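You operate a simulated robot arm through the tools that you are given. There is no shell and no other tool.

Carry out the task below with a simulated robot arm. There is one attempt and no reset: what you move stays moved.

Task
Move the coated base to the steel tray, then cement the top of the tray's blue-label one.
Fine: the coated one stands in the holder; set the next one in it; orange pot, blue brush; brush back in its dish, leave the pot open. Set down upright: blue brush. A coat counts when it lies all over at full strength: go over it till it gets no stronger.

It is judged by the outcome, as a careful person would: the job done as asked, and still so three seconds after it is handed in. It fails if anything else is knocked over, pushed out of place, dropped, spilled or broken.

Robot
A 6-joint arm with a two-finger gripper, fixed in place. Base frame: the origin is at the foot of the arm, x ahead of it, y to its left, z up; the work surface is at about z = 860. Lengths are in mm, angles in rad, forces in N, time in s.
With the tool pointing down near the work surface it reaches from about 160 to 840 mm from the base axis. Its first joint turns from -2.897 to 2.897 rad. Payload 1.66 kg.
The tool frame sits at the grasp point between the pads (the TCP): z along the fingers, y along the line on which they close. The tips reach 16 mm beyond it. The gripper opens to 111 mm. The gripper's body begins 104 mm behind the TCP.
Orientation is that of the tool frame in the base frame, as a unit quaternion [x, y, z, w]. With the fingers straight down and closing along the base's y, the tool's x points along the base's -x, its y along +y and its z along -z.

Tools
- The arm moves only by the tool jog_arm. Its argument "targets" is a list of rows, each an object (a shift or turn left out is 0, a gripper value left out holds the last) with "delta_pos": the shift along the base's x, y, z in mm, a list of three; "turn": the turn, a rotation vector about the base's x, y, z in rad, a list of three; "grip": the closure, from 0 (fully open) to 1 (shut). In form: [{"delta_pos": [tx, ty, tz], "turn": [wx, wy, wz], "grip": grip}, ...]. A call has 1 to 20 rows; each row shifts and turns the commanded pose from where the row before left it. Each row takes 0.2 s and may step no farther than 50 mm and 0.15 rad from the row before; otherwise, or with a gripper value out of range, the whole call is refused. Where a pose cannot be reached the arm comes as near as it can. A force on the tool above 40 N (or 10 N above the force at the start of the call, whichever is more), or a blocked arm, ends the call early, and 0.2 s more pass. Each finger halts on what it meets, pressing with about 24 N; the grip force reading is that of the motor and also rises with nothing between the fingers. The clock runs only during rows and for 0.2 s after the last one: add rows that do not move to give the fingers time. The reply holds the time, the measured pose of the TCP, the force on the tool along the base axes, the opening and the grip force, in the units named above and with some noise, with the torque about the TCP (base axes, N m) and any sound that the robot's microphone picked up.
- Cameras (640 x 400 px; columns grow to the right, rows downward): "scene" is fixed at [220.3, 650.3, 1520.2]; the picture's right is [-0.83, -0.56, 0.00], its down [-0.34, 0.50, -0.80] and it looks along [0.45, -0.66, -0.60] (base axes); focal length 311 px, centre (320, 200). "wrist" rides on the gripper at [70, 14, -143] in the tool frame; the picture's right is [-0.19, 0.98, 0.00], its down [-0.87, -0.17, -0.47] and it looks along [-0.46, -0.09, 0.88] (tool axes); focal length 230 px, centre (320, 200).
- capture(camera): a new picture of that camera. No time passes.
- lift_body(by): slides the trunk up (or, below 0, down) by that many mm; the arm rides with it, the base frame stays. It gives what a move gives, with no picture.
- measure_at(camera, pixels): for up to 12 pixels [column, row] of the newest picture of that camera ("zoom" is the newest enlarged one), the place [x, y, z] in the base frame of the surface seen there, good to about 3 mm. No time passes.
- inspect(camera, box): a new picture of the part [left, top, right, bottom] of that camera's present view, enlarged. No time passes.
- close_job(): hands the job in; it is judged then, once.

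Leave the gripper open and the arm clear of the work at the hand-in unless told otherwise.

The tools are called after "Emit:" by a JSON object that holds its "method" and its "body". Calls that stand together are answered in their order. jog_arm: Moves the arm, as the interface text tells. Its arguments: {"type":"object","properties":{"targets":{"type":"array"}},"required":["targets"]} The other tools are called the same way: lift_body (by) slides the trunk up or down; capture (camera) takes a picture; measure_at (camera, pixels) gives the place of the surface under pixels of a picture; inspect (camera, box) takes an enlarged picture of a part of a camera's view; close_job () hands the job in.

At the start:

```text
time: 0.0
ee_pos: [515.6, -23.8, 1240.8]
tool_rot: [-0.001, 1.0, 0.0, 0.0]
force: [-1.0, -0.3, 0.4]
ft_torque: [-0.03, -0.05, 0.03]
width: 111.0
gripper_force: 0.0
trunk travel left (down, up): [-75.0, 515.0]
```

scene: 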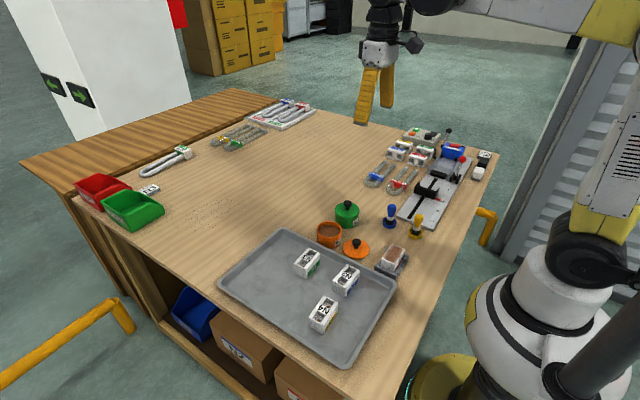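
wrist: 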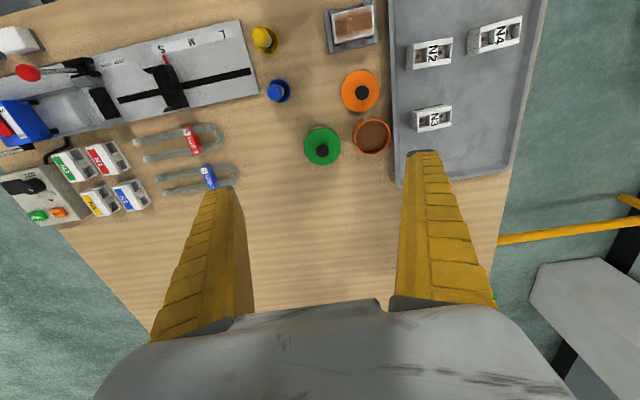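

I see the tray with three white blocks (N2, N3, N4), a holder with a brown-topped (coated) block, an orange pot (open) with its lid beside it, a green pot, and blue and yellow brushes. I'll zoom in first.

Emit:
{"method": "inspect", "body": {"camera": "scene", "box": [280, 180, 440, 280]}}

Emit:
{"method": "inspect", "body": {"camera": "scene", "box": [210, 220, 410, 370]}}

Emit:
{"method": "inspect", "body": {"camera": "wrist", "box": [240, 0, 560, 200]}}

```text
4.00 times, centred on (360, 230) of scene
```

zoom: 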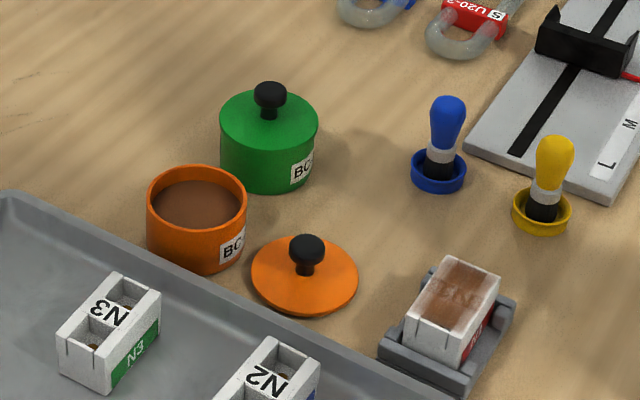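

```text
2.67 times, centred on (310, 295) of scene
```

zoom: 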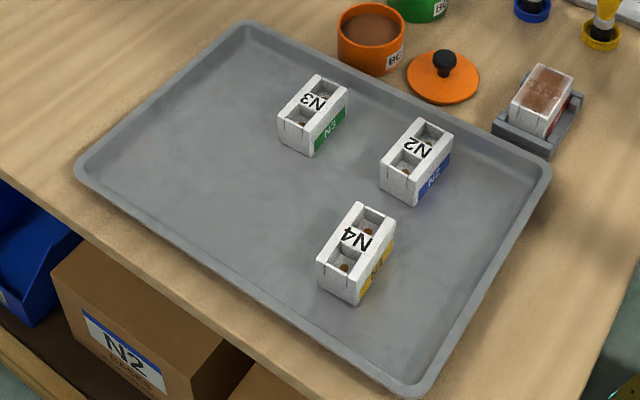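

```text
2.00 times, centred on (400, 100) of wrist
```

zoom: 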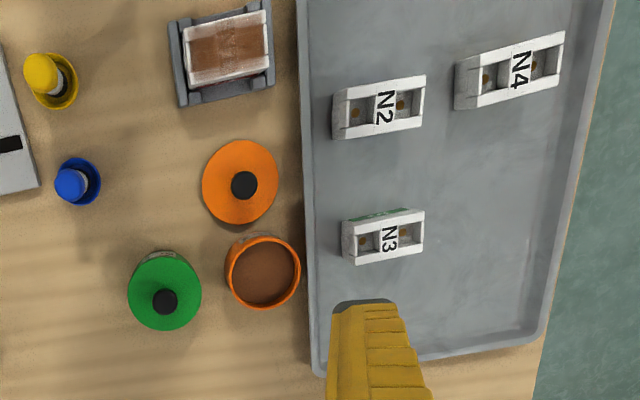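

The blue-label base is N2. I'll measure key points in the newest zoomed wrist picture.

Emit:
{"method": "measure_at", "body": {"camera": "zoom", "pixels": [[225, 48], [186, 35], [262, 13], [270, 75], [190, 84], [385, 106], [335, 92], [424, 78], [68, 182], [265, 272], [244, 186], [388, 238]]}}

Emit:
{"method": "inspect", "body": {"camera": "scene", "box": [365, 195, 445, 285]}}

```text
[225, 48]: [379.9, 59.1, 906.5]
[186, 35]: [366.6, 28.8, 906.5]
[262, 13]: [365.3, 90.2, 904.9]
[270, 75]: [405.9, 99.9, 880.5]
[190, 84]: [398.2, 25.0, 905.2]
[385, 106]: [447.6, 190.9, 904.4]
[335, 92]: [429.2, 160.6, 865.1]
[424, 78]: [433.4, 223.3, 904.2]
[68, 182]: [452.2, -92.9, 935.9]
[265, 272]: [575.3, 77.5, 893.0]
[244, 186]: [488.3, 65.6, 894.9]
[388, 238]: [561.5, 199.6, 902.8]
```

```text
4.44 times, centred on (405, 240) of scene
```

zoom: 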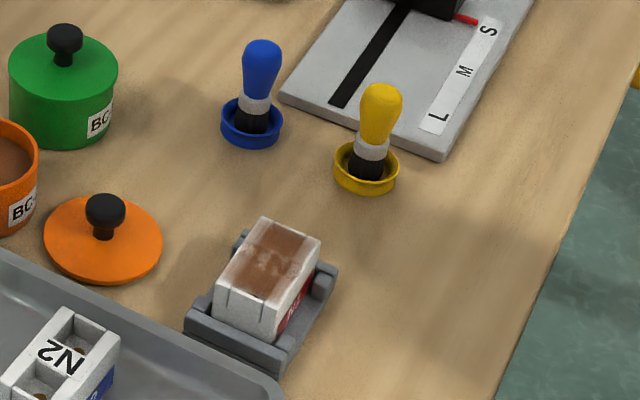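

The coated base (red label) stands in the grey holder, around (380, 59), with its top at z≈906. I'll lower the wrist camera over it for a precise look.

Emit:
{"method": "jog_arm", "body": {"targets": [{"delta_pos": [-28, 12.5, -20]}, {"delta_pos": [-28, 12.5, -20]}, {"delta_pos": [-28, 12.5, -22]}, {"delta_pos": [-28, 12.5, -22]}, {"delta_pos": [-28, 12.5, -22]}, {"delta_pos": [-28, 12.5, -22]}, {"delta_pos": [-28, 12.5, -22]}, {"delta_pos": [-26, 13.5, -24]}, {}]}}

Emit:
{"method": "capture", "body": {"camera": "wrist"}}

```text
time: 2.0
ee_pos: [293.1, 78.1, 1069.2]
tool_rot: [-0.001, 1.0, 0.0, 0.0]
force: [0.1, -0.2, 0.1]
ft_torque: [-0.03, -0.02, -0.02]
width: 110.9
gripper_force: 0.1
trunk travel left (down, up): [-75.0, 515.0]
```

```text
taken
```

wrist: 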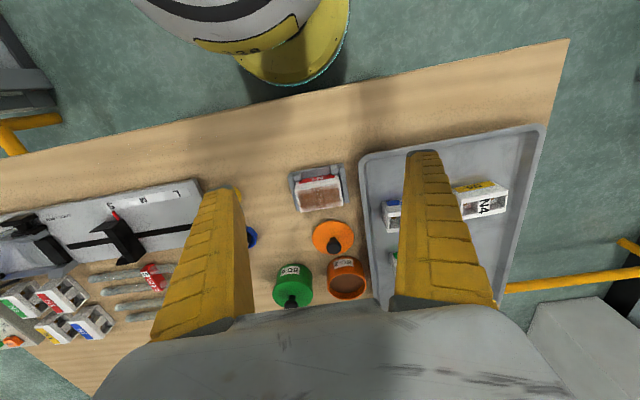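

Emit:
{"method": "inspect", "body": {"camera": "wrist", "box": [270, 150, 366, 220]}}

```text
5.71 times, centred on (318, 185) of wrist
```

zoom: 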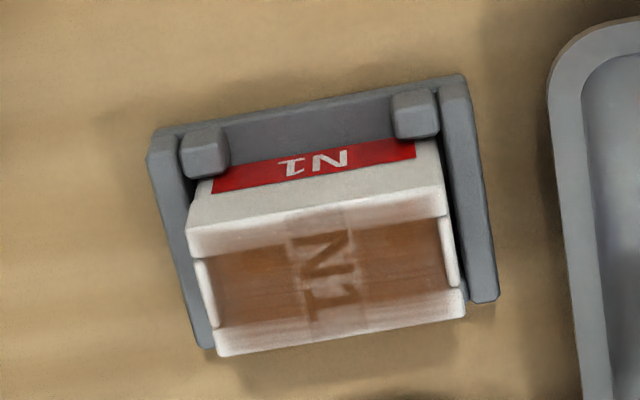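

Emit:
{"method": "measure_at", "body": {"camera": "zoom", "pixels": [[190, 235], [440, 200], [464, 305], [220, 345], [330, 270], [205, 150], [415, 110], [160, 140], [458, 85], [485, 295], [205, 340], [312, 130]]}}

Emit:
{"method": "inspect", "body": {"camera": "scene", "box": [370, 230, 420, 285]}}

```text
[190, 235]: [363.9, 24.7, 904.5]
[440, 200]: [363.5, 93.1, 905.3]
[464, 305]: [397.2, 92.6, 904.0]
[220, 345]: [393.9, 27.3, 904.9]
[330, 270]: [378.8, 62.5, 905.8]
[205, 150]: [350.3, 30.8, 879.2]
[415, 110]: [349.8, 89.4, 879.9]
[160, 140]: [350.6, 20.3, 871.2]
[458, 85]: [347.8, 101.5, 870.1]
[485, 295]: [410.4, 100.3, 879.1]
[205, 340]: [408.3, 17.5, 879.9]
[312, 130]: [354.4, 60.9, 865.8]
```

```text
7.27 times, centred on (395, 258) of scene
```

zoom: 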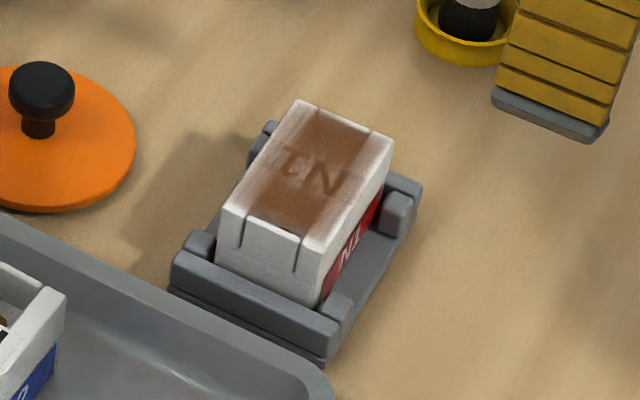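

The holder is axis-aligned, and N1's long side runs along y. Its top spans x 364–397 and y 25–93. Next I'll look at the brush and pots up close.

Emit:
{"method": "jog_arm", "body": {"targets": [{"delta_pos": [18, -38, 0]}, {"delta_pos": [18, -38, 0]}, {"delta_pos": [18, -38, 0]}, {"delta_pos": [18, -40, 0]}, {}]}}

Emit:
{"method": "inspect", "body": {"camera": "wrist", "box": [250, 140, 410, 240]}}

```text
time: 3.2
ee_pos: [365.7, -78.2, 1068.7]
tool_rot: [0.0, 1.0, 0.0, 0.0]
force: [0.7, -0.2, -0.5]
ft_torque: [0.04, 0.0, -0.04]
width: 110.9
gripper_force: 0.2
trunk travel left (down, up): [-75.0, 515.0]
```

```text
4.00 times, centred on (330, 190) of wrist
```

zoom: 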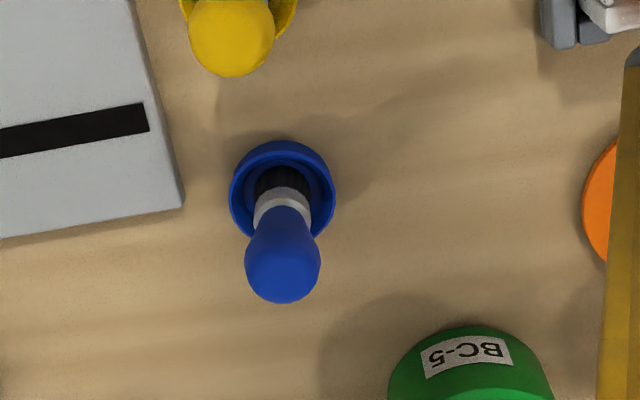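

Emit:
{"method": "measure_at", "body": {"camera": "zoom", "pixels": [[283, 272], [283, 235], [283, 205], [250, 265], [316, 265], [231, 190], [334, 190], [282, 143], [282, 153], [300, 180], [182, 205], [232, 40]]}}

Emit:
{"method": "inspect", "body": {"camera": "scene", "box": [375, 195, 435, 245]}}

```text
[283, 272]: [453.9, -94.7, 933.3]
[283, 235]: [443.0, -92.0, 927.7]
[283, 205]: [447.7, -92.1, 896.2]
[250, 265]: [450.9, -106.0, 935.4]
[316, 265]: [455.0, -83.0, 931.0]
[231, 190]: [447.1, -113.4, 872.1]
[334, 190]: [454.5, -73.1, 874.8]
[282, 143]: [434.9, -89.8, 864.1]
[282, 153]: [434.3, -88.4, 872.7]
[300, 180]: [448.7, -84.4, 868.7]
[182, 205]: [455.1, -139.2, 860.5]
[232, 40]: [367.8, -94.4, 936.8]
```

```text
8.00 times, centred on (405, 220) of scene
```

zoom: 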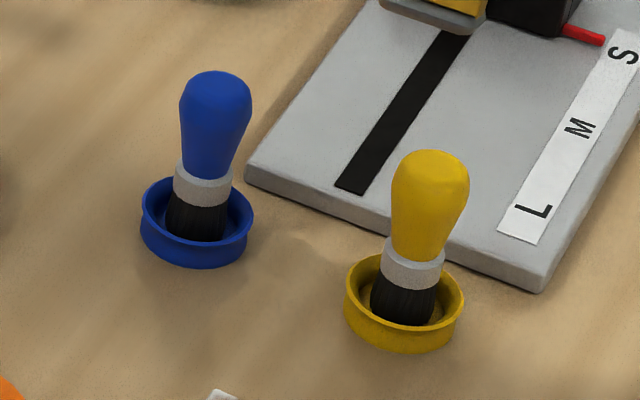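

Blue brush: axis ≈ (452, -93.5), handle about 24 mm wide, top at z≈937, dish rim at z≈873. Next, the orange pot and the tray.

Emit:
{"method": "jog_arm", "body": {"targets": [{"delta_pos": [25, 38, 0]}, {"delta_pos": [25, 38, 0]}, {"delta_pos": [25, 38, 0]}, {"delta_pos": [25, 38, 0]}, {"delta_pos": [22, 20, 0]}, {}]}}

Emit:
{"method": "inspect", "body": {"camera": "wrist", "box": [250, 120, 410, 220]}}

Emit:
{"method": "capture", "body": {"camera": "wrist"}}

```text
time: 4.6
ee_pos: [486.3, 94.8, 1068.6]
tool_rot: [0.0, 1.0, 0.0, 0.001]
force: [-0.5, 0.0, -0.9]
ft_torque: [-0.03, 0.02, -0.03]
width: 110.8
gripper_force: 0.1
trunk travel left (down, up): [-75.0, 515.0]
```

```text
4.00 times, centred on (330, 170) of wrist
```

zoom: 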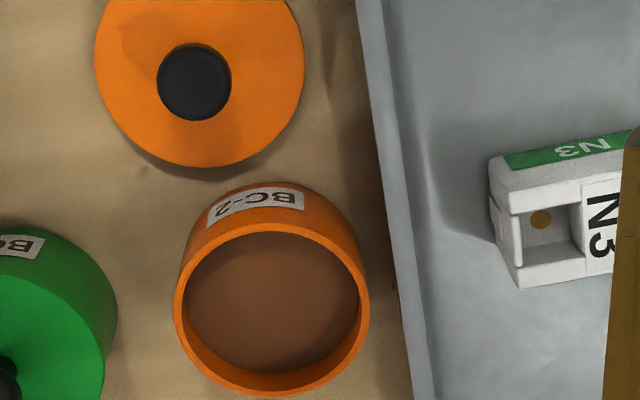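

```text
taken
```

wrist: 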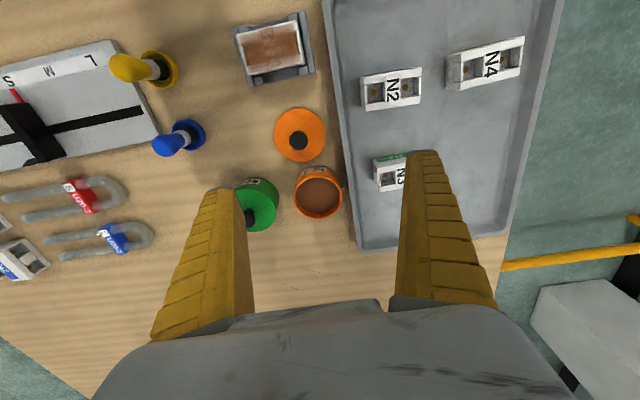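

Emit:
{"method": "measure_at", "body": {"camera": "zoom", "pixels": [[270, 300], [175, 300], [367, 300], [268, 226], [265, 392], [230, 260], [310, 340], [375, 100], [400, 100], [430, 100], [520, 380], [196, 85]]}}

Emit:
{"method": "measure_at", "body": {"camera": "wrist", "pixels": [[362, 76], [418, 69], [421, 101], [367, 110], [390, 88], [446, 54], [524, 38], [520, 76], [452, 89], [420, 130], [540, 40], [330, 40]]}}

```text
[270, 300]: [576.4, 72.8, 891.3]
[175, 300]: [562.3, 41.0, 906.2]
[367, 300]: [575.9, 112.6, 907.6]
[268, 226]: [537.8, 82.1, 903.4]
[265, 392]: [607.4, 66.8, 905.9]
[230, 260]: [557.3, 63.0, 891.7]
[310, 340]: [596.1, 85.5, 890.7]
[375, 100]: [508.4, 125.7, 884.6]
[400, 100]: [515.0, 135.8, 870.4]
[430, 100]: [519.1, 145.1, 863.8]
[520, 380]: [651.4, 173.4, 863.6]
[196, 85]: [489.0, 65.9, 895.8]
```

```text
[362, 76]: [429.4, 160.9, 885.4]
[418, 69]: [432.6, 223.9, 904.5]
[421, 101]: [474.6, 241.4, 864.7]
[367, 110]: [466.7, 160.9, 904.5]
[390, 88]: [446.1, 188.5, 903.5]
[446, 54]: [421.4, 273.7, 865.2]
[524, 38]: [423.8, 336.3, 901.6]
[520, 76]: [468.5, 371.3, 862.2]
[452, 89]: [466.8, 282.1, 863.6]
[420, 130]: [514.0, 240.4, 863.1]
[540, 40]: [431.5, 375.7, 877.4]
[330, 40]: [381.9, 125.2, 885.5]
```

Pot: centre ≈ (572, 77), rim at z≈906, cement surface at z≈891. Next, a closer look at the tray and N2.

Emit:
{"method": "jog_arm", "body": {"targets": [{"delta_pos": [-34, 30, 0]}, {"delta_pos": [-34, 30, 0]}, {"delta_pos": [-34, 30, 0]}, {"delta_pos": [-14, 30, 0]}, {}]}}

Emit:
{"method": "inspect", "body": {"camera": "wrist", "box": [240, 100, 432, 220]}}

Emit:
{"method": "capture", "body": {"camera": "wrist"}}

```text
time: 5.8
ee_pos: [369.8, 217.2, 1067.1]
tool_rot: [-0.001, 1.0, 0.001, 0.0]
force: [0.0, -0.4, -0.1]
ft_torque: [-0.01, -0.03, 0.0]
width: 111.1
gripper_force: 0.0
trunk travel left (down, up): [-75.0, 515.0]
```

```text
3.33 times, centred on (336, 160) of wrist
```

zoom: 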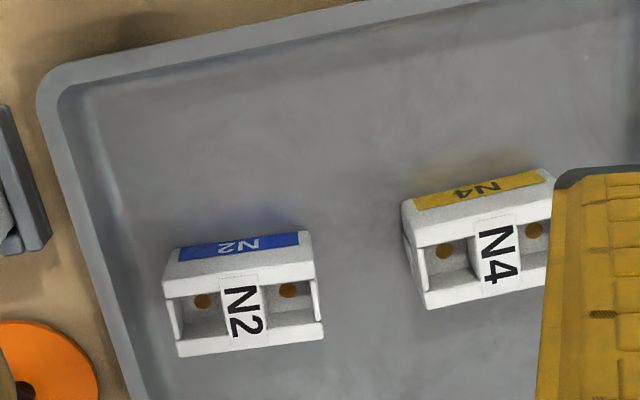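

```text
taken
```

wrist: 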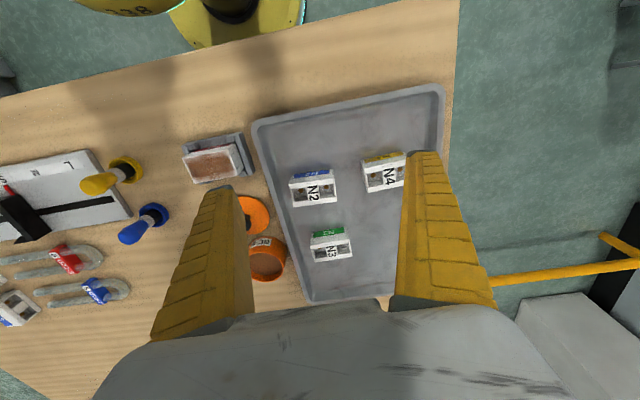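

Emit:
{"method": "measure_at", "body": {"camera": "zoom", "pixels": [[168, 297], [313, 263], [322, 335], [180, 354], [243, 310], [170, 330], [420, 245], [430, 303], [300, 237], [180, 250], [290, 130], [470, 130]]}}

Emit:
{"method": "measure_at", "body": {"camera": "wrist", "pixels": [[255, 125], [265, 130], [440, 90], [430, 100], [308, 300], [318, 290], [390, 280], [370, 220], [290, 140], [350, 150], [404, 185], [363, 168]]}}

```text
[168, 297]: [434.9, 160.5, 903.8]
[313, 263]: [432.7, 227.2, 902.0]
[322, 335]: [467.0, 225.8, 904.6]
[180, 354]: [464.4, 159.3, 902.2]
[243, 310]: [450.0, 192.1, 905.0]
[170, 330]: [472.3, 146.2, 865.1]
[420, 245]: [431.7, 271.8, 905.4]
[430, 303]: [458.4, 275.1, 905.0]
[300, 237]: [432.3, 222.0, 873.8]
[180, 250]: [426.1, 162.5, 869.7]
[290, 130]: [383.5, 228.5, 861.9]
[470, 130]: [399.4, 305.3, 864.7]
```

```text
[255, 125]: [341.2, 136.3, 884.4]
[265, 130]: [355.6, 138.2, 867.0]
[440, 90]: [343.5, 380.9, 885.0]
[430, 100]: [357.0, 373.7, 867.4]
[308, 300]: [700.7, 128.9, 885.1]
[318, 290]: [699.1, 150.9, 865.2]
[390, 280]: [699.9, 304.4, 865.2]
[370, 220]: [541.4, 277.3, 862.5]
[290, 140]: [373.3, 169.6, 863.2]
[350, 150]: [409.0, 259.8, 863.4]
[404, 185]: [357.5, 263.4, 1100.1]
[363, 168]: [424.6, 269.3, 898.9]
```

Everything lies square to the base axes. N2's centre is about (449.5, 193), and the tray floor is z≈864 with a free area around (560, 302). I'll turn the tool a quarter turn so the fingers close along x, half-close them and go above N1.

Emit:
{"method": "jog_arm", "body": {"targets": [{"delta_pos": [0.93, -14.3, -6.1], "turn": [0, 0, 0.1428], "grip": 0.43}, {"delta_pos": [0.93, -14.3, -6.1], "turn": [0, 0, 0.1428]}, {"delta_pos": [0.93, -14.3, -6.1], "turn": [0, 0, 0.1428]}, {"delta_pos": [0.93, -14.3, -6.1], "turn": [0, 0, 0.1428]}, {"delta_pos": [0.93, -14.3, -6.1], "turn": [0, 0, 0.1428]}, {"delta_pos": [0.93, -14.3, -6.1], "turn": [0, 0, 0.1428]}, {"delta_pos": [0.93, -14.3, -6.1], "turn": [0, 0, 0.1428]}, {"delta_pos": [0.93, -14.3, -6.1], "turn": [0, 0, 0.1428]}, {"delta_pos": [0.93, -14.3, -6.1], "turn": [0, 0, 0.1428]}, {"delta_pos": [0.93, -14.3, -6.1], "turn": [0, 0, 0.1428]}, {"delta_pos": [0.93, -14.3, -6.1], "turn": [0, 0, 0.1428]}, {}, {}]}}

Emit:
{"method": "capture", "body": {"camera": "wrist"}}

Emit:
{"method": "capture", "body": {"camera": "scene"}}

```text
time: 8.6
ee_pos: [380.6, 57.4, 999.3]
tool_rot: [-0.707, 0.707, 0.001, -0.001]
force: [-0.2, 0.4, -0.1]
ft_torque: [0.0, -0.01, 0.01]
width: 65.2
gripper_force: 1.5
trunk travel left (down, up): [-75.0, 515.0]
```

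```text
taken
```

wrist: 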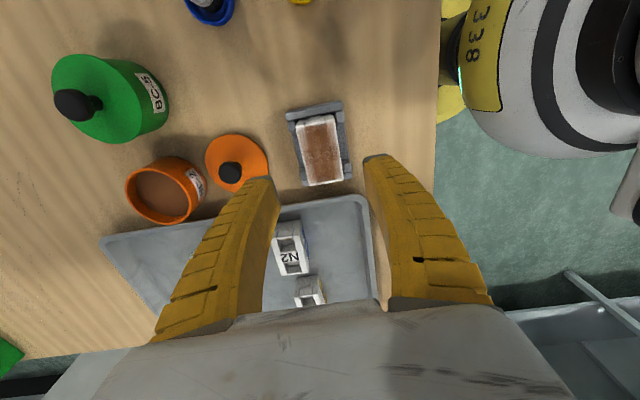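

```text
taken
```

scene: 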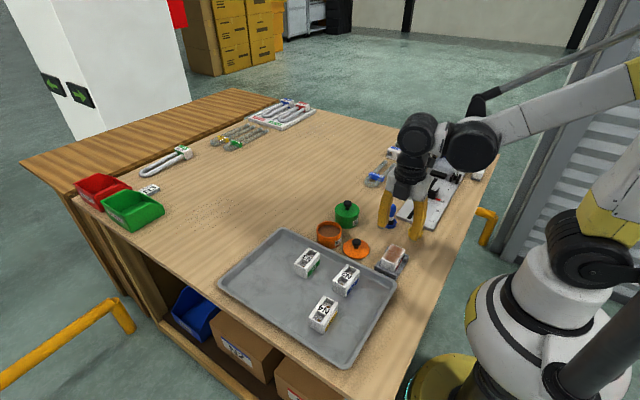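

Emit:
{"method": "inspect", "body": {"camera": "wrist", "box": [265, 90, 377, 200]}}

```text
3.64 times, centred on (321, 145) of wrist
```

zoom: 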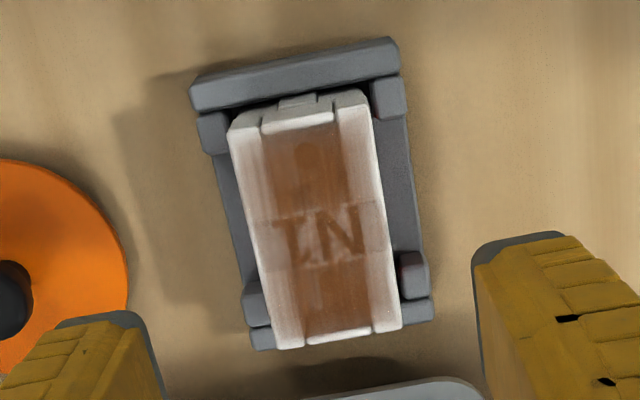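

Emit:
{"method": "measure_at", "body": {"camera": "zoom", "pixels": [[212, 130], [388, 95], [412, 270], [257, 305], [235, 130], [365, 95], [398, 325], [280, 345], [225, 180], [410, 200], [200, 95], [425, 305]]}}

```text
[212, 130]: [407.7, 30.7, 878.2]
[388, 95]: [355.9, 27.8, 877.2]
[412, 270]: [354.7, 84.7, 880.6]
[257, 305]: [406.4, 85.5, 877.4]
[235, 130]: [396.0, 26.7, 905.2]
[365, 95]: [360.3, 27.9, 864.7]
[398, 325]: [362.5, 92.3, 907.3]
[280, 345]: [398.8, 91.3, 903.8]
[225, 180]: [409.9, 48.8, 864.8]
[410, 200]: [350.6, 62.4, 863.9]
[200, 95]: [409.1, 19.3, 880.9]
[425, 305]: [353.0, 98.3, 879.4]
```

N1 sits centred at (380, 59), and the corner posts leave about 44 mm between y 36 and 80 for the 30 mm fingers. I'll go straight down to z≈890 at y≈58.8 and close.

Emit:
{"method": "jog_arm", "body": {"targets": [{"delta_pos": [-0.5, 1.4, -35]}, {"delta_pos": [0, 0, -35]}, {"delta_pos": [0, 0, -25]}, {"delta_pos": [0, 0, -14]}, {}, {}]}}

Emit:
{"method": "capture", "body": {"camera": "wrist"}}

```text
time: 10.0
ee_pos: [380.3, 59.9, 891.7]
tool_rot: [0.707, -0.707, 0.0, 0.0]
force: [0.5, 0.7, -0.3]
ft_torque: [0.03, -0.01, 0.03]
width: 65.1
gripper_force: 2.1
trunk travel left (down, up): [-75.0, 515.0]
```

```text
taken
```

wrist: 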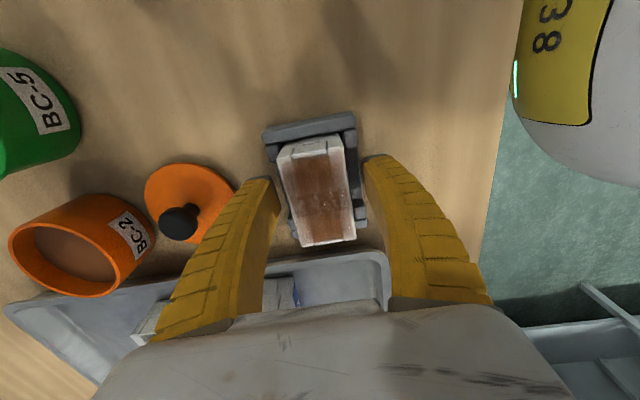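

The fingers straddle N1 with no contact. Now I'll close on it.

Emit:
{"method": "jog_arm", "body": {"targets": [{"grip": 0.6}, {"grip": 0.66}, {"grip": 0.72}, {"grip": 0.85}, {}, {}]}}

```text
time: 11.4
ee_pos: [380.2, 59.6, 890.5]
tool_rot: [-0.707, 0.707, 0.0, 0.0]
force: [1.8, -0.2, 11.1]
ft_torque: [-0.02, 0.01, -0.03]
width: 37.5
gripper_force: 24.4
trunk travel left (down, up): [-75.0, 515.0]
```

The grip force is 24 N at 37.5 mm, and there's also an 11 N upward force. I'll check the picture before lifting.

Emit:
{"method": "inspect", "body": {"camera": "wrist", "box": [230, 90, 400, 270]}}

Emit:
{"method": "inspect", "body": {"camera": "scene", "box": [350, 215, 440, 290]}}

```text
2.22 times, centred on (315, 180) of wrist
```

zoom: 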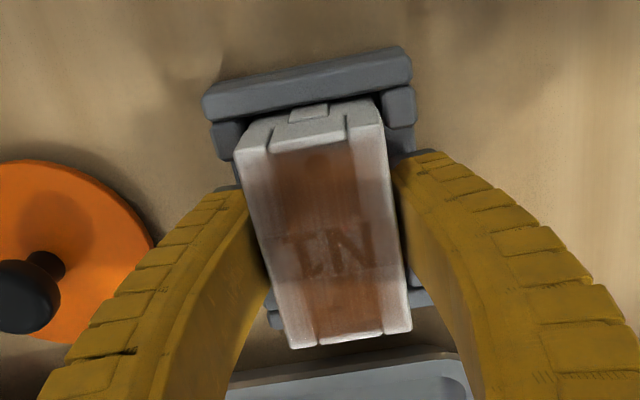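

```text
5.33 times, centred on (395, 252) of scene
```

zoom: 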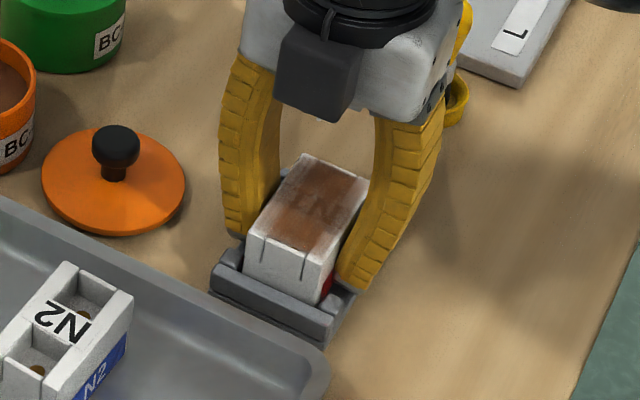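

The fingers sit on the block's sides, clear of the posts. I'll lift gently by 10 mm and check.

Emit:
{"method": "jog_arm", "body": {"targets": [{"delta_pos": [0, 0, 3]}, {"delta_pos": [0, 0, 3]}, {"delta_pos": [0, 0, 4]}, {}, {}]}}

Emit:
{"method": "inspect", "body": {"camera": "wrist", "box": [230, 90, 400, 270]}}

Emit:
{"method": "inspect", "body": {"camera": "scene", "box": [350, 215, 440, 290]}}

```text
time: 12.6
ee_pos: [380.1, 59.0, 901.7]
tool_rot: [-0.707, 0.707, 0.001, 0.0]
force: [-0.2, -0.3, -0.9]
ft_torque: [-0.01, 0.02, -0.02]
width: 35.7
gripper_force: 24.2
trunk travel left (down, up): [-75.0, 515.0]
```

```text
2.22 times, centred on (315, 180) of wrist
```

zoom: 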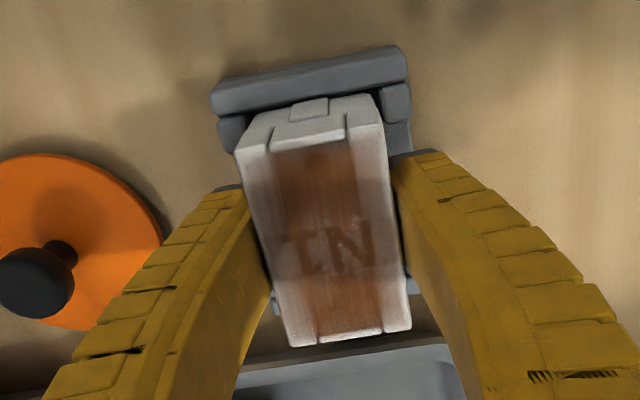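

```text
5.33 times, centred on (395, 252) of scene
```

zoom: 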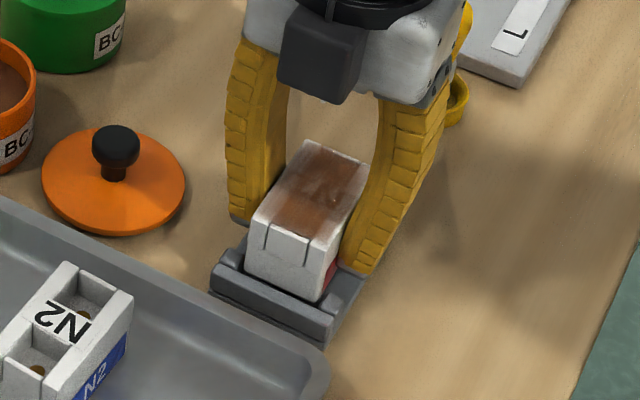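

Emit:
{"method": "measure_at", "body": {"camera": "zoom", "pixels": [[320, 185], [305, 225], [330, 160], [278, 240], [320, 270], [300, 290]]}}

```text
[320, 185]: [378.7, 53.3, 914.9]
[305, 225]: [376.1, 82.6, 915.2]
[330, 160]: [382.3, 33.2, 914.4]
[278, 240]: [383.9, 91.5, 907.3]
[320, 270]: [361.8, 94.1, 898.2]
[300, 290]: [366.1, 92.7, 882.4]
```

N1 lifted cleanly, with its top now at z≈915. I'll raise it to z≈970, carry it over to (560, 302) and stop above the tray.

Emit:
{"method": "jog_arm", "body": {"targets": [{"delta_pos": [0, 0, 20]}, {"delta_pos": [0, 0, 25]}, {"delta_pos": [0, 0, 23]}, {"delta_pos": [15, 20.2, 0]}, {"delta_pos": [18, 24.3, 0]}, {"delta_pos": [18, 24.3, 0]}, {"delta_pos": [18, 24.3, 0]}, {"delta_pos": [18, 24.3, 0]}, {"delta_pos": [18, 24.3, 0]}, {"delta_pos": [18, 24.3, 0]}, {"delta_pos": [18, 24.3, 0]}, {"delta_pos": [18, 24.3, 0]}, {"delta_pos": [12, 16.2, 0]}, {"delta_pos": [9, 12.2, 0]}, {}, {}]}}

Emit:
{"method": "capture", "body": {"camera": "wrist"}}

Emit:
{"method": "capture", "body": {"camera": "scene"}}

```text
time: 16.0
ee_pos: [561.9, 303.2, 969.8]
tool_rot: [0.708, -0.707, 0.0, 0.0]
force: [-0.3, 0.2, 0.4]
ft_torque: [0.01, -0.02, 0.0]
width: 20.0
gripper_force: 1.9
trunk travel left (down, up): [-75.0, 515.0]
```

```text
taken
```

wrist: 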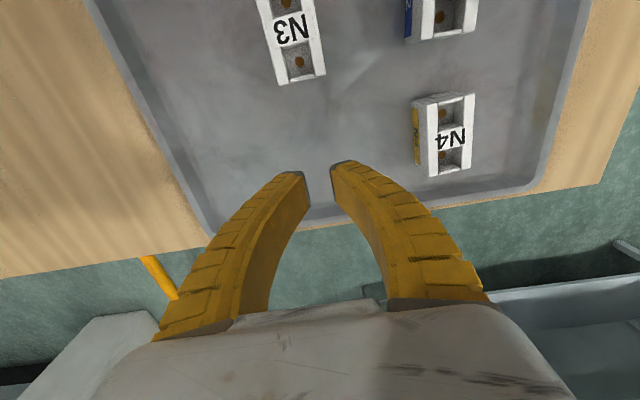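

```text
taken
```

scene: 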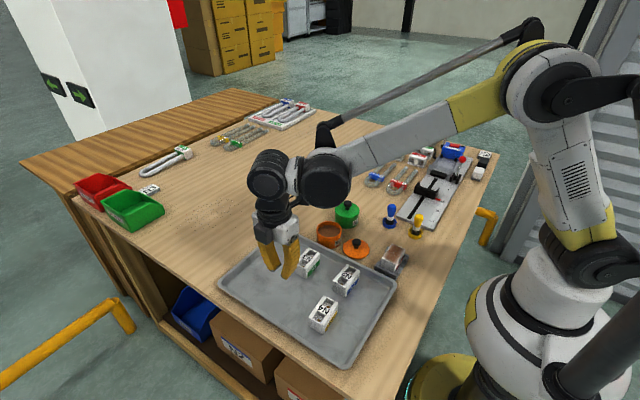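

The gripper is empty (20 mm opening): N1 slipped out during the faster lift. I'll see where it is now.

Emit:
{"method": "inspect", "body": {"camera": "scene", "box": [355, 220, 435, 290]}}

Emit:
{"method": "measure_at", "body": {"camera": "zoom", "pixels": [[320, 200]]}}

```text
5.71 times, centred on (395, 255) of scene
```

zoom: 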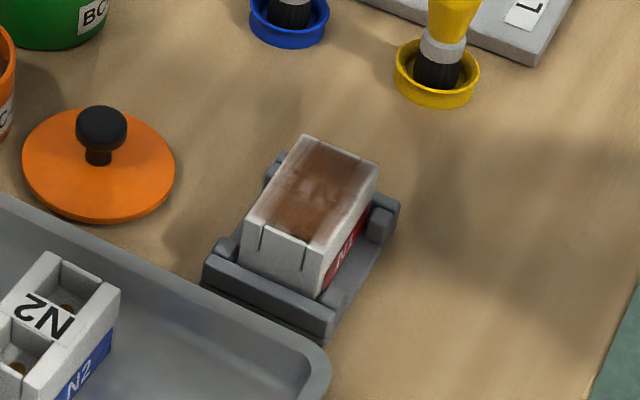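

```text
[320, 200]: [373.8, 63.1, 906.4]
```

N1 fell back squarely into the holder, still upright. I suspect its sides are tapered, so I'll check the shape of the bases up close.

Emit:
{"method": "inspect", "body": {"camera": "scene", "box": [325, 255, 370, 305]}}

Emit:
{"method": "inspect", "body": {"camera": "scene", "box": [375, 235, 415, 280]}}

```text
8.00 times, centred on (348, 280) of scene
```

zoom: 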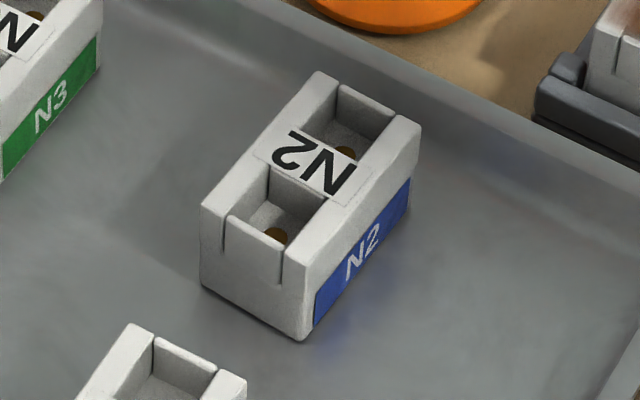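

```text
8.89 times, centred on (395, 258) of scene
```

zoom: 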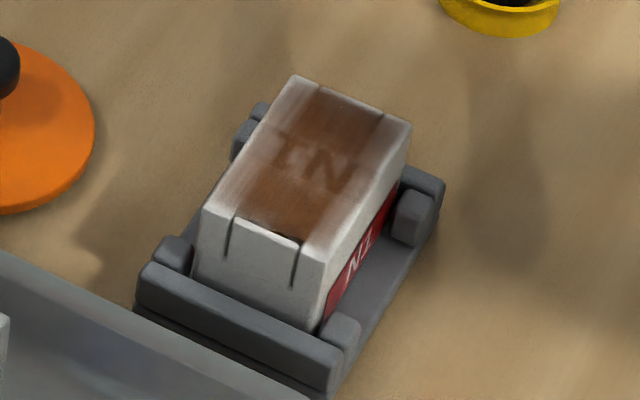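

Emit:
{"method": "inspect", "body": {"camera": "scene", "box": [325, 255, 370, 305]}}

Emit:
{"method": "measure_at", "body": {"camera": "zoom", "pixels": [[212, 215], [212, 240], [212, 265], [212, 282], [300, 260], [300, 285], [300, 310], [300, 330], [360, 205], [360, 225], [360, 250], [360, 275]]}}

Emit:
{"method": "measure_at", "body": {"camera": "zoom", "pixels": [[325, 235], [325, 255], [325, 275], [325, 295], [325, 310], [400, 150], [400, 170], [400, 190], [400, 205], [400, 220], [255, 265], [255, 300]]}}

```text
8.00 times, centred on (348, 280) of scene
```

zoom: 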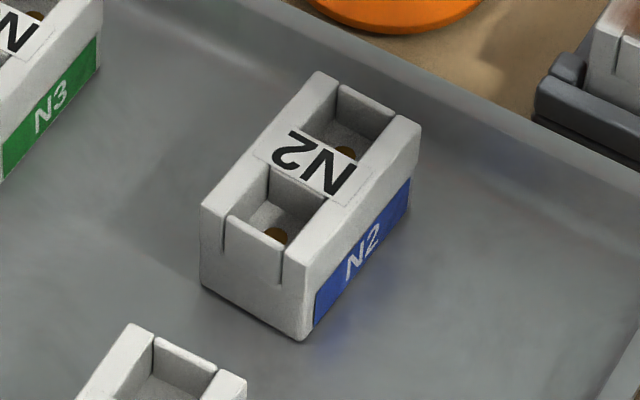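

```text
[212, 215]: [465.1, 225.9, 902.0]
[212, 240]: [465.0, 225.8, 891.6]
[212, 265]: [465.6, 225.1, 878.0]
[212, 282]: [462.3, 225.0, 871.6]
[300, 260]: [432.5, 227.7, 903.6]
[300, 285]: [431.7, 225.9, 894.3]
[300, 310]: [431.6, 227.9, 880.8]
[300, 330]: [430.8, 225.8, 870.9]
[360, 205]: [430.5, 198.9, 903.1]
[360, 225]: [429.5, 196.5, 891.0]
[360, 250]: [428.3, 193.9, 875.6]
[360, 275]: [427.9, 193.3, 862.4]
```

```text
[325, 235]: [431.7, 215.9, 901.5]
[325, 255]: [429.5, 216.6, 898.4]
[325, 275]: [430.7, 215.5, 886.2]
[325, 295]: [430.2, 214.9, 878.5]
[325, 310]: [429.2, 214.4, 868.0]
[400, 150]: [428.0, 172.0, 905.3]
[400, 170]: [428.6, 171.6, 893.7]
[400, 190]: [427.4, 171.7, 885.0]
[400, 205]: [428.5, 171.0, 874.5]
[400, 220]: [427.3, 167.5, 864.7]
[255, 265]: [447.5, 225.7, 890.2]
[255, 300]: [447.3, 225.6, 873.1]
```

The long (label) sides lean in by about 2 mm each, but the end faces are upright. So I'll grip by the ends (along y), above the holder's end walls at z≈880. I'll turn the tool back and go above N1.

Emit:
{"method": "jog_arm", "body": {"targets": [{"delta_pos": [-16.5, -22.1, 0], "turn": [0, 0, -0.1428], "grip": 0.24}, {"delta_pos": [-16.5, -22.1, 0], "turn": [0, 0, -0.1428]}, {"delta_pos": [-16.5, -22.1, 0], "turn": [0, 0, -0.1428]}, {"delta_pos": [-16.5, -22.1, 0], "turn": [0, 0, -0.1428]}, {"delta_pos": [-16.5, -22.1, 0], "turn": [0, 0, -0.1428]}, {"delta_pos": [-16.5, -22.1, 0], "turn": [0, 0, -0.1428]}, {"delta_pos": [-16.5, -22.1, 0], "turn": [0, 0, -0.1428]}, {"delta_pos": [-16.5, -22.1, 0], "turn": [0, 0, -0.1428]}, {"delta_pos": [-16.5, -22.1, 0], "turn": [0, 0, -0.1428]}, {"delta_pos": [-16.5, -22.1, 0], "turn": [0, 0, -0.1428]}, {"delta_pos": [-16.5, -22.1, 0], "turn": [0, 0, -0.1428]}, {}, {}]}}

Emit:
{"method": "inspect", "body": {"camera": "wrist", "box": [230, 100, 422, 220]}}

Emit:
{"method": "capture", "body": {"camera": "wrist"}}

```text
time: 18.8
ee_pos: [378.2, 60.1, 969.3]
tool_rot: [0.001, 1.0, 0.0, 0.0]
force: [-0.3, 1.0, -0.1]
ft_torque: [-0.01, -0.01, 0.0]
width: 85.5
gripper_force: 0.7
trunk travel left (down, up): [-75.0, 515.0]
```

```text
3.33 times, centred on (326, 160) of wrist
```

zoom: 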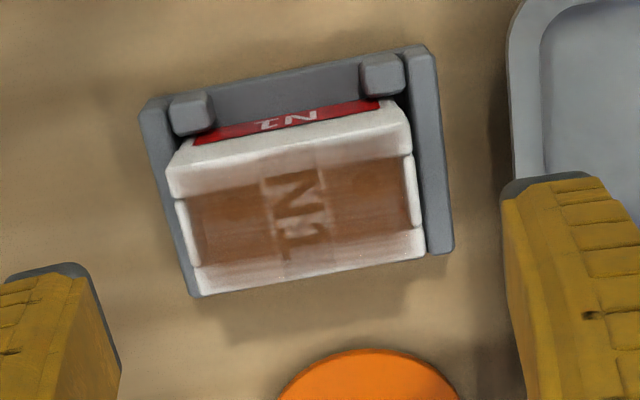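

```text
taken
```

wrist: 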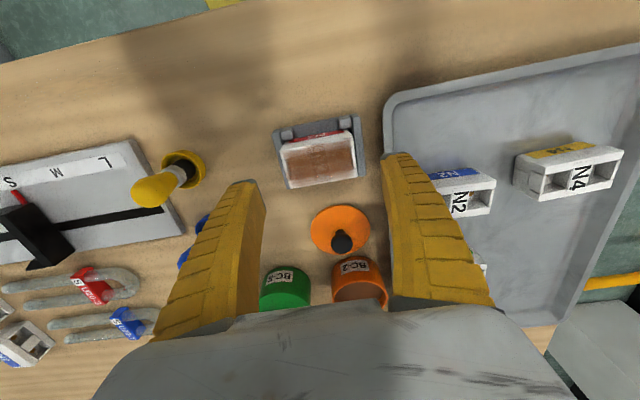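

Emit:
{"method": "measure_at", "body": {"camera": "zoom", "pixels": [[172, 190], [406, 130], [422, 245], [198, 285], [515, 120], [520, 60], [300, 220], [182, 265], [412, 190], [150, 130], [440, 200], [380, 85]]}}

```text
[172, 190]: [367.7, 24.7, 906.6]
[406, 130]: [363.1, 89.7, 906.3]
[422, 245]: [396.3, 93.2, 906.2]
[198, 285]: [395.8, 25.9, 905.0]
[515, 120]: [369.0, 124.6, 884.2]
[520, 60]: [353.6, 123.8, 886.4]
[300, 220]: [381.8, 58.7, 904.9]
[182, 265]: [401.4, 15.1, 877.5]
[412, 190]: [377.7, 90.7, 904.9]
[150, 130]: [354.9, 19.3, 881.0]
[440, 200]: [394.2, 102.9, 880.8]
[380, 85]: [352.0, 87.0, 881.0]
```

The N1 ends are at y≈25 and 92.5, and the holder walls reach z≈881. I'll go down to TCP z=900 (tips at 884), over (380.5, 59).

Emit:
{"method": "jog_arm", "body": {"targets": [{"delta_pos": [2.3, -1.0, -25]}, {"delta_pos": [0, 0, -25]}, {"delta_pos": [0, 0, -12]}, {"delta_pos": [0, 0, -7]}, {}, {}, {}]}}

Emit:
{"method": "inspect", "body": {"camera": "scene", "box": [355, 220, 435, 290]}}

```text
time: 20.4
ee_pos: [381.3, 57.2, 899.6]
tool_rot: [-0.001, 1.0, 0.0, 0.0]
force: [-0.8, -0.2, -0.7]
ft_torque: [-0.02, -0.02, -0.02]
width: 85.8
gripper_force: 0.9
trunk travel left (down, up): [-75.0, 515.0]
```

```text
5.71 times, centred on (395, 255) of scene
```

zoom: 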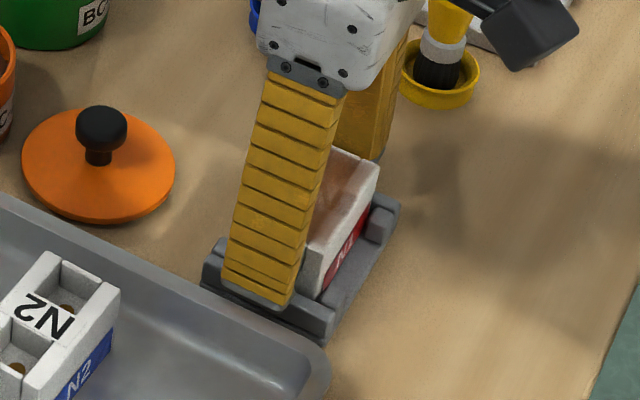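

In place. I'll nudge y by +1.3 and close on the ends.

Emit:
{"method": "jog_arm", "body": {"targets": [{"delta_pos": [0, 1.3, 0]}, {"grip": 0.32}, {"grip": 0.38}, {"grip": 0.5}, {"grip": 0.7}, {}, {}]}}

```text
time: 22.0
ee_pos: [381.3, 59.2, 901.5]
tool_rot: [0.0, 1.0, -0.001, 0.001]
force: [-0.2, 0.3, -0.1]
ft_torque: [0.0, -0.02, 0.01]
width: 66.5
gripper_force: 24.3
trunk travel left (down, up): [-75.0, 515.0]
```

The grip holds at 66.5 mm and 24 N, with no stray force. I'll lift slowly by 12 mm and check.

Emit:
{"method": "jog_arm", "body": {"targets": [{"delta_pos": [0, 0, 2]}, {"delta_pos": [0, 0, 3]}, {"delta_pos": [0, 0, 3]}, {"delta_pos": [0, 0, 4]}, {}, {}, {}]}}

Emit:
{"method": "inspect", "body": {"camera": "wrist", "box": [230, 100, 422, 220]}}

Emit:
{"method": "measure_at", "body": {"camera": "zoom", "pixels": [[300, 200], [250, 210], [350, 200]]}}

```text
time: 23.6
ee_pos: [382.4, 59.6, 913.2]
tool_rot: [0.0, 1.0, 0.0, 0.0]
force: [0.2, -0.6, -1.1]
ft_torque: [0.0, 0.0, 0.02]
width: 66.6
gripper_force: 23.9
trunk travel left (down, up): [-75.0, 515.0]
```

```text
3.33 times, centred on (326, 160) of wrist
```

zoom: 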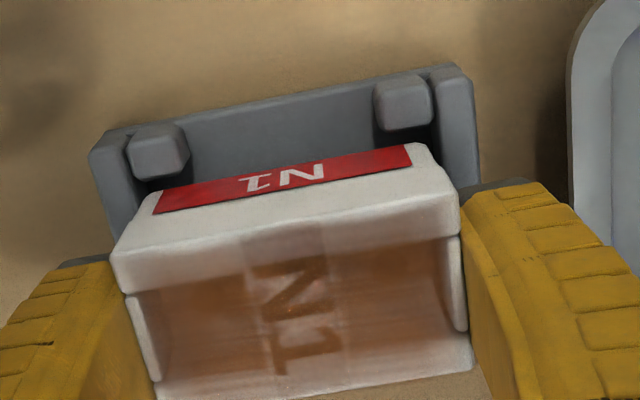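

```text
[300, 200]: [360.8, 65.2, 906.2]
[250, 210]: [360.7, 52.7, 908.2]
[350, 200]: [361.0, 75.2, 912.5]
```

N1 is held with the width stable at 66.6. I'll continue up at a moderate pace to z≈970.

Emit:
{"method": "jog_arm", "body": {"targets": [{"delta_pos": [0, 0, 5]}, {"delta_pos": [0, 0, 8]}, {"delta_pos": [0, 0, 10]}, {"delta_pos": [0, 0, 12]}, {"delta_pos": [0, 0, 12]}, {"delta_pos": [0, 0, 10]}, {}, {}]}}

Emit:
{"method": "inspect", "body": {"camera": "scene", "box": [335, 180, 435, 290]}}

```text
time: 25.4
ee_pos: [381.4, 60.5, 970.5]
tool_rot: [0.001, 1.0, -0.001, 0.0]
force: [-0.2, 0.2, -0.3]
ft_torque: [-0.02, 0.05, -0.02]
width: 66.5
gripper_force: 23.5
trunk travel left (down, up): [-75.0, 515.0]
```

```text
3.64 times, centred on (385, 235) of scene
```

zoom: 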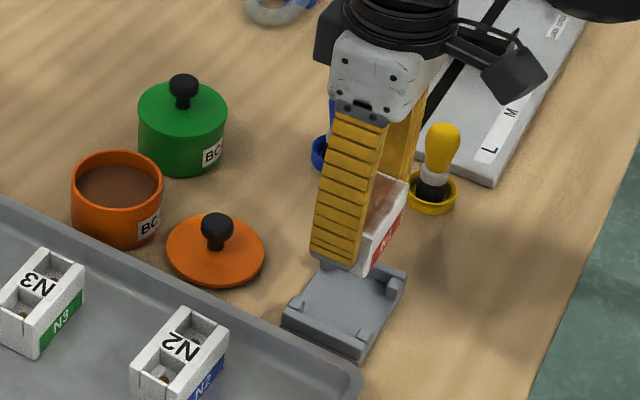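

N1 is held clear of the holder. I'll carry it to (560, 300).

Emit:
{"method": "jog_arm", "body": {"targets": [{"delta_pos": [7.5, 10, 0]}, {"delta_pos": [13.5, 18, 0]}, {"delta_pos": [17.8, 24, 0]}, {"delta_pos": [17.8, 24, 0]}, {"delta_pos": [17.8, 24, 0]}, {"delta_pos": [17.8, 24, 0]}, {"delta_pos": [17.8, 24, 0]}, {"delta_pos": [17.8, 24, 0]}, {"delta_pos": [17.8, 24, 0]}, {"delta_pos": [15, 20, 0]}, {"delta_pos": [11, 15, 0]}, {"delta_pos": [6.5, 8.5, 0]}, {}, {}]}}

Emit:
{"method": "inspect", "body": {"camera": "scene", "box": [210, 190, 370, 330]}}

Emit:
{"method": "capture", "body": {"camera": "wrist"}}

```text
time: 28.4
ee_pos: [559.1, 298.4, 969.2]
tool_rot: [0.0, 1.0, -0.001, 0.0]
force: [-0.1, 0.4, -0.6]
ft_torque: [-0.01, -0.01, 0.04]
width: 66.7
gripper_force: 24.2
trunk travel left (down, up): [-75.0, 515.0]
```

```text
2.86 times, centred on (290, 260) of scene
```

zoom: 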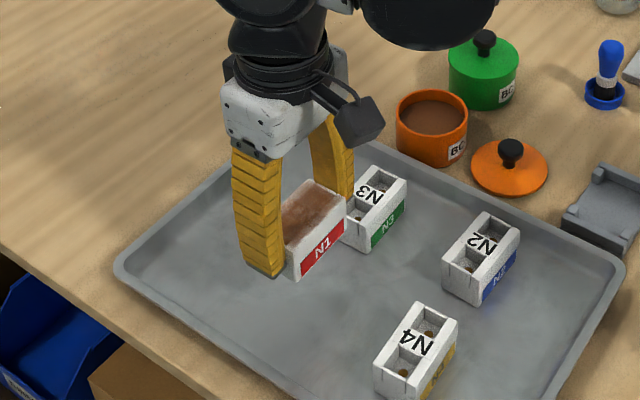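

```text
taken
```

wrist: 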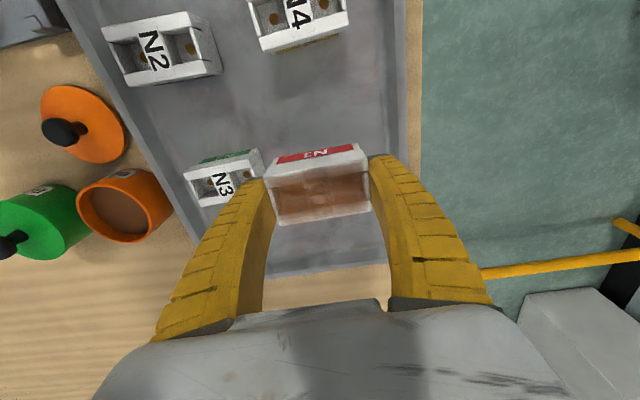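

Emit:
{"method": "measure_at", "body": {"camera": "wrist", "pixels": [[257, 170], [262, 165], [320, 195], [290, 200], [350, 185], [268, 180], [390, 120], [400, 100]]}}

```text
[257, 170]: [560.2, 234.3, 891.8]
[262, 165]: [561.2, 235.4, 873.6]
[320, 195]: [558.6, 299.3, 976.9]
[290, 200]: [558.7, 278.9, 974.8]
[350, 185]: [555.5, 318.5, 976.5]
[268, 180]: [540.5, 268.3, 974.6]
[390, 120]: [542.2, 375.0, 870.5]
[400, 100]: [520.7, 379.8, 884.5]
```

N3's near end is at y≈235 and N1 spans y 265–332, so there's room. I'll lower to just above the tray floor.

Emit:
{"method": "jog_arm", "body": {"targets": [{"delta_pos": [0, 2, -15]}, {"delta_pos": [0, 0, -20]}, {"delta_pos": [0, 0, -17]}, {"delta_pos": [0, 0, -9]}, {"delta_pos": [0, 0, -4]}, {}, {}]}}

```text
time: 30.0
ee_pos: [558.7, 301.3, 905.1]
tool_rot: [0.0, 1.0, 0.0, 0.0]
force: [0.7, -0.1, -0.8]
ft_torque: [0.04, 0.0, 0.0]
width: 66.5
gripper_force: 23.9
trunk travel left (down, up): [-75.0, 515.0]
```

Emit:
{"method": "jog_arm", "body": {"targets": [{"delta_pos": [0, 0, -1.5]}, {"delta_pos": [0, 0, -1.5]}, {}, {}]}}

Emit:
{"method": "inspect", "body": {"camera": "scene", "box": [260, 230, 320, 290]}}

```text
time: 31.0
ee_pos: [559.5, 300.8, 901.7]
tool_rot: [0.0, 1.0, -0.001, 0.0]
force: [-0.3, 0.0, -0.6]
ft_torque: [-0.02, -0.03, -0.03]
width: 66.6
gripper_force: 23.8
trunk travel left (down, up): [-75.0, 515.0]
```

```text
6.67 times, centred on (290, 260) of scene
```

zoom: 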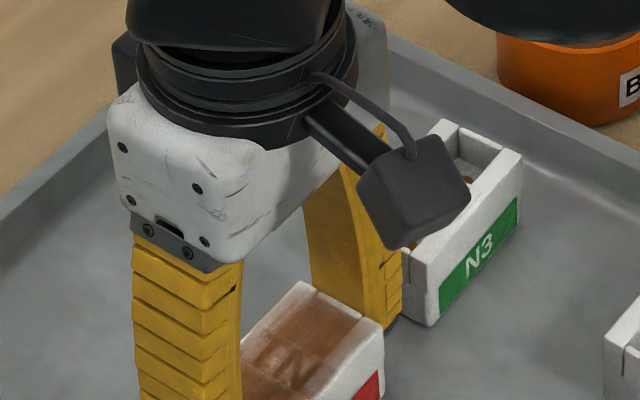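

No contact yet. I'll go down in 1 mm steps.

Emit:
{"method": "jog_arm", "body": {"targets": [{"delta_pos": [0, 0, -1]}, {"delta_pos": [0, 0, -0.7]}, {}, {}]}}

```text
time: 32.0
ee_pos: [559.5, 301.0, 899.3]
tool_rot: [0.0, 1.0, 0.0, 0.0]
force: [-0.2, -0.1, -0.3]
ft_torque: [0.0, 0.02, 0.0]
width: 66.5
gripper_force: 23.8
trunk travel left (down, up): [-75.0, 515.0]
```

Emit:
{"method": "jog_arm", "body": {"targets": [{"delta_pos": [0, 0, -0.7]}, {}, {}]}}

Emit:
{"method": "capture", "body": {"camera": "scene"}}

Emit:
{"method": "inspect", "body": {"camera": "wrist", "box": [240, 120, 400, 240]}}

Emit:
{"method": "measure_at", "body": {"camera": "zoom", "pixels": [[320, 300], [250, 310], [380, 290], [330, 260]]}}

```text
time: 32.8
ee_pos: [560.3, 302.1, 900.1]
tool_rot: [0.0, 1.0, 0.0, 0.0]
force: [0.2, 0.2, -0.3]
ft_torque: [-0.01, 0.03, -0.01]
width: 66.7
gripper_force: 23.9
trunk travel left (down, up): [-75.0, 515.0]
```

```text
taken
```

scene: 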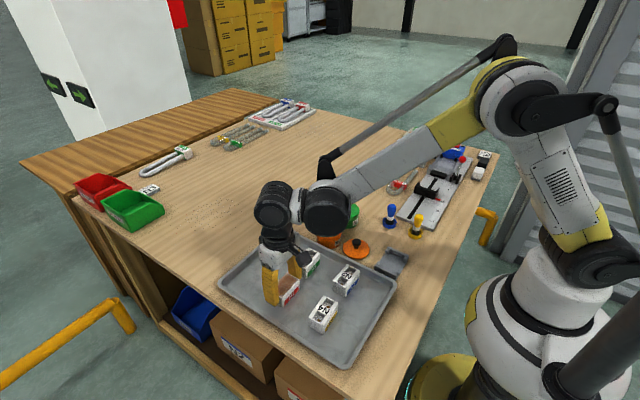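

```text
3.33 times, centred on (320, 180) of wrist
```

zoom: 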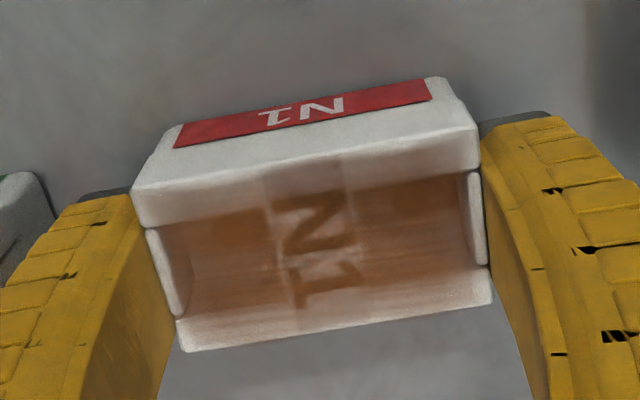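

```text
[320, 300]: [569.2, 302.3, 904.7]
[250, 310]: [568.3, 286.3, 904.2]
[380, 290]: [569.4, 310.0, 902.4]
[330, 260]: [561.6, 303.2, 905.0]
```

Emit:
{"method": "jog_arm", "body": {"targets": [{"delta_pos": [0, 0, -0.7]}, {}, {}]}}

Emit:
{"method": "jog_arm", "body": {"targets": [{"delta_pos": [0, 0, -0.7]}, {}, {}]}}

```text
time: 33.6
ee_pos: [559.2, 301.0, 898.8]
tool_rot: [0.0, 1.0, 0.0, 0.0]
force: [0.0, -0.5, -0.7]
ft_torque: [0.03, 0.0, 0.01]
width: 67.0
gripper_force: 23.8
trunk travel left (down, up): [-75.0, 515.0]
```

```text
time: 34.4
ee_pos: [559.1, 301.2, 898.4]
tool_rot: [0.0, 1.0, 0.0, -0.001]
force: [1.8, 0.4, 7.1]
ft_torque: [-0.01, -0.01, 0.0]
width: 66.9
gripper_force: 23.7
trunk travel left (down, up): [-75.0, 515.0]
```

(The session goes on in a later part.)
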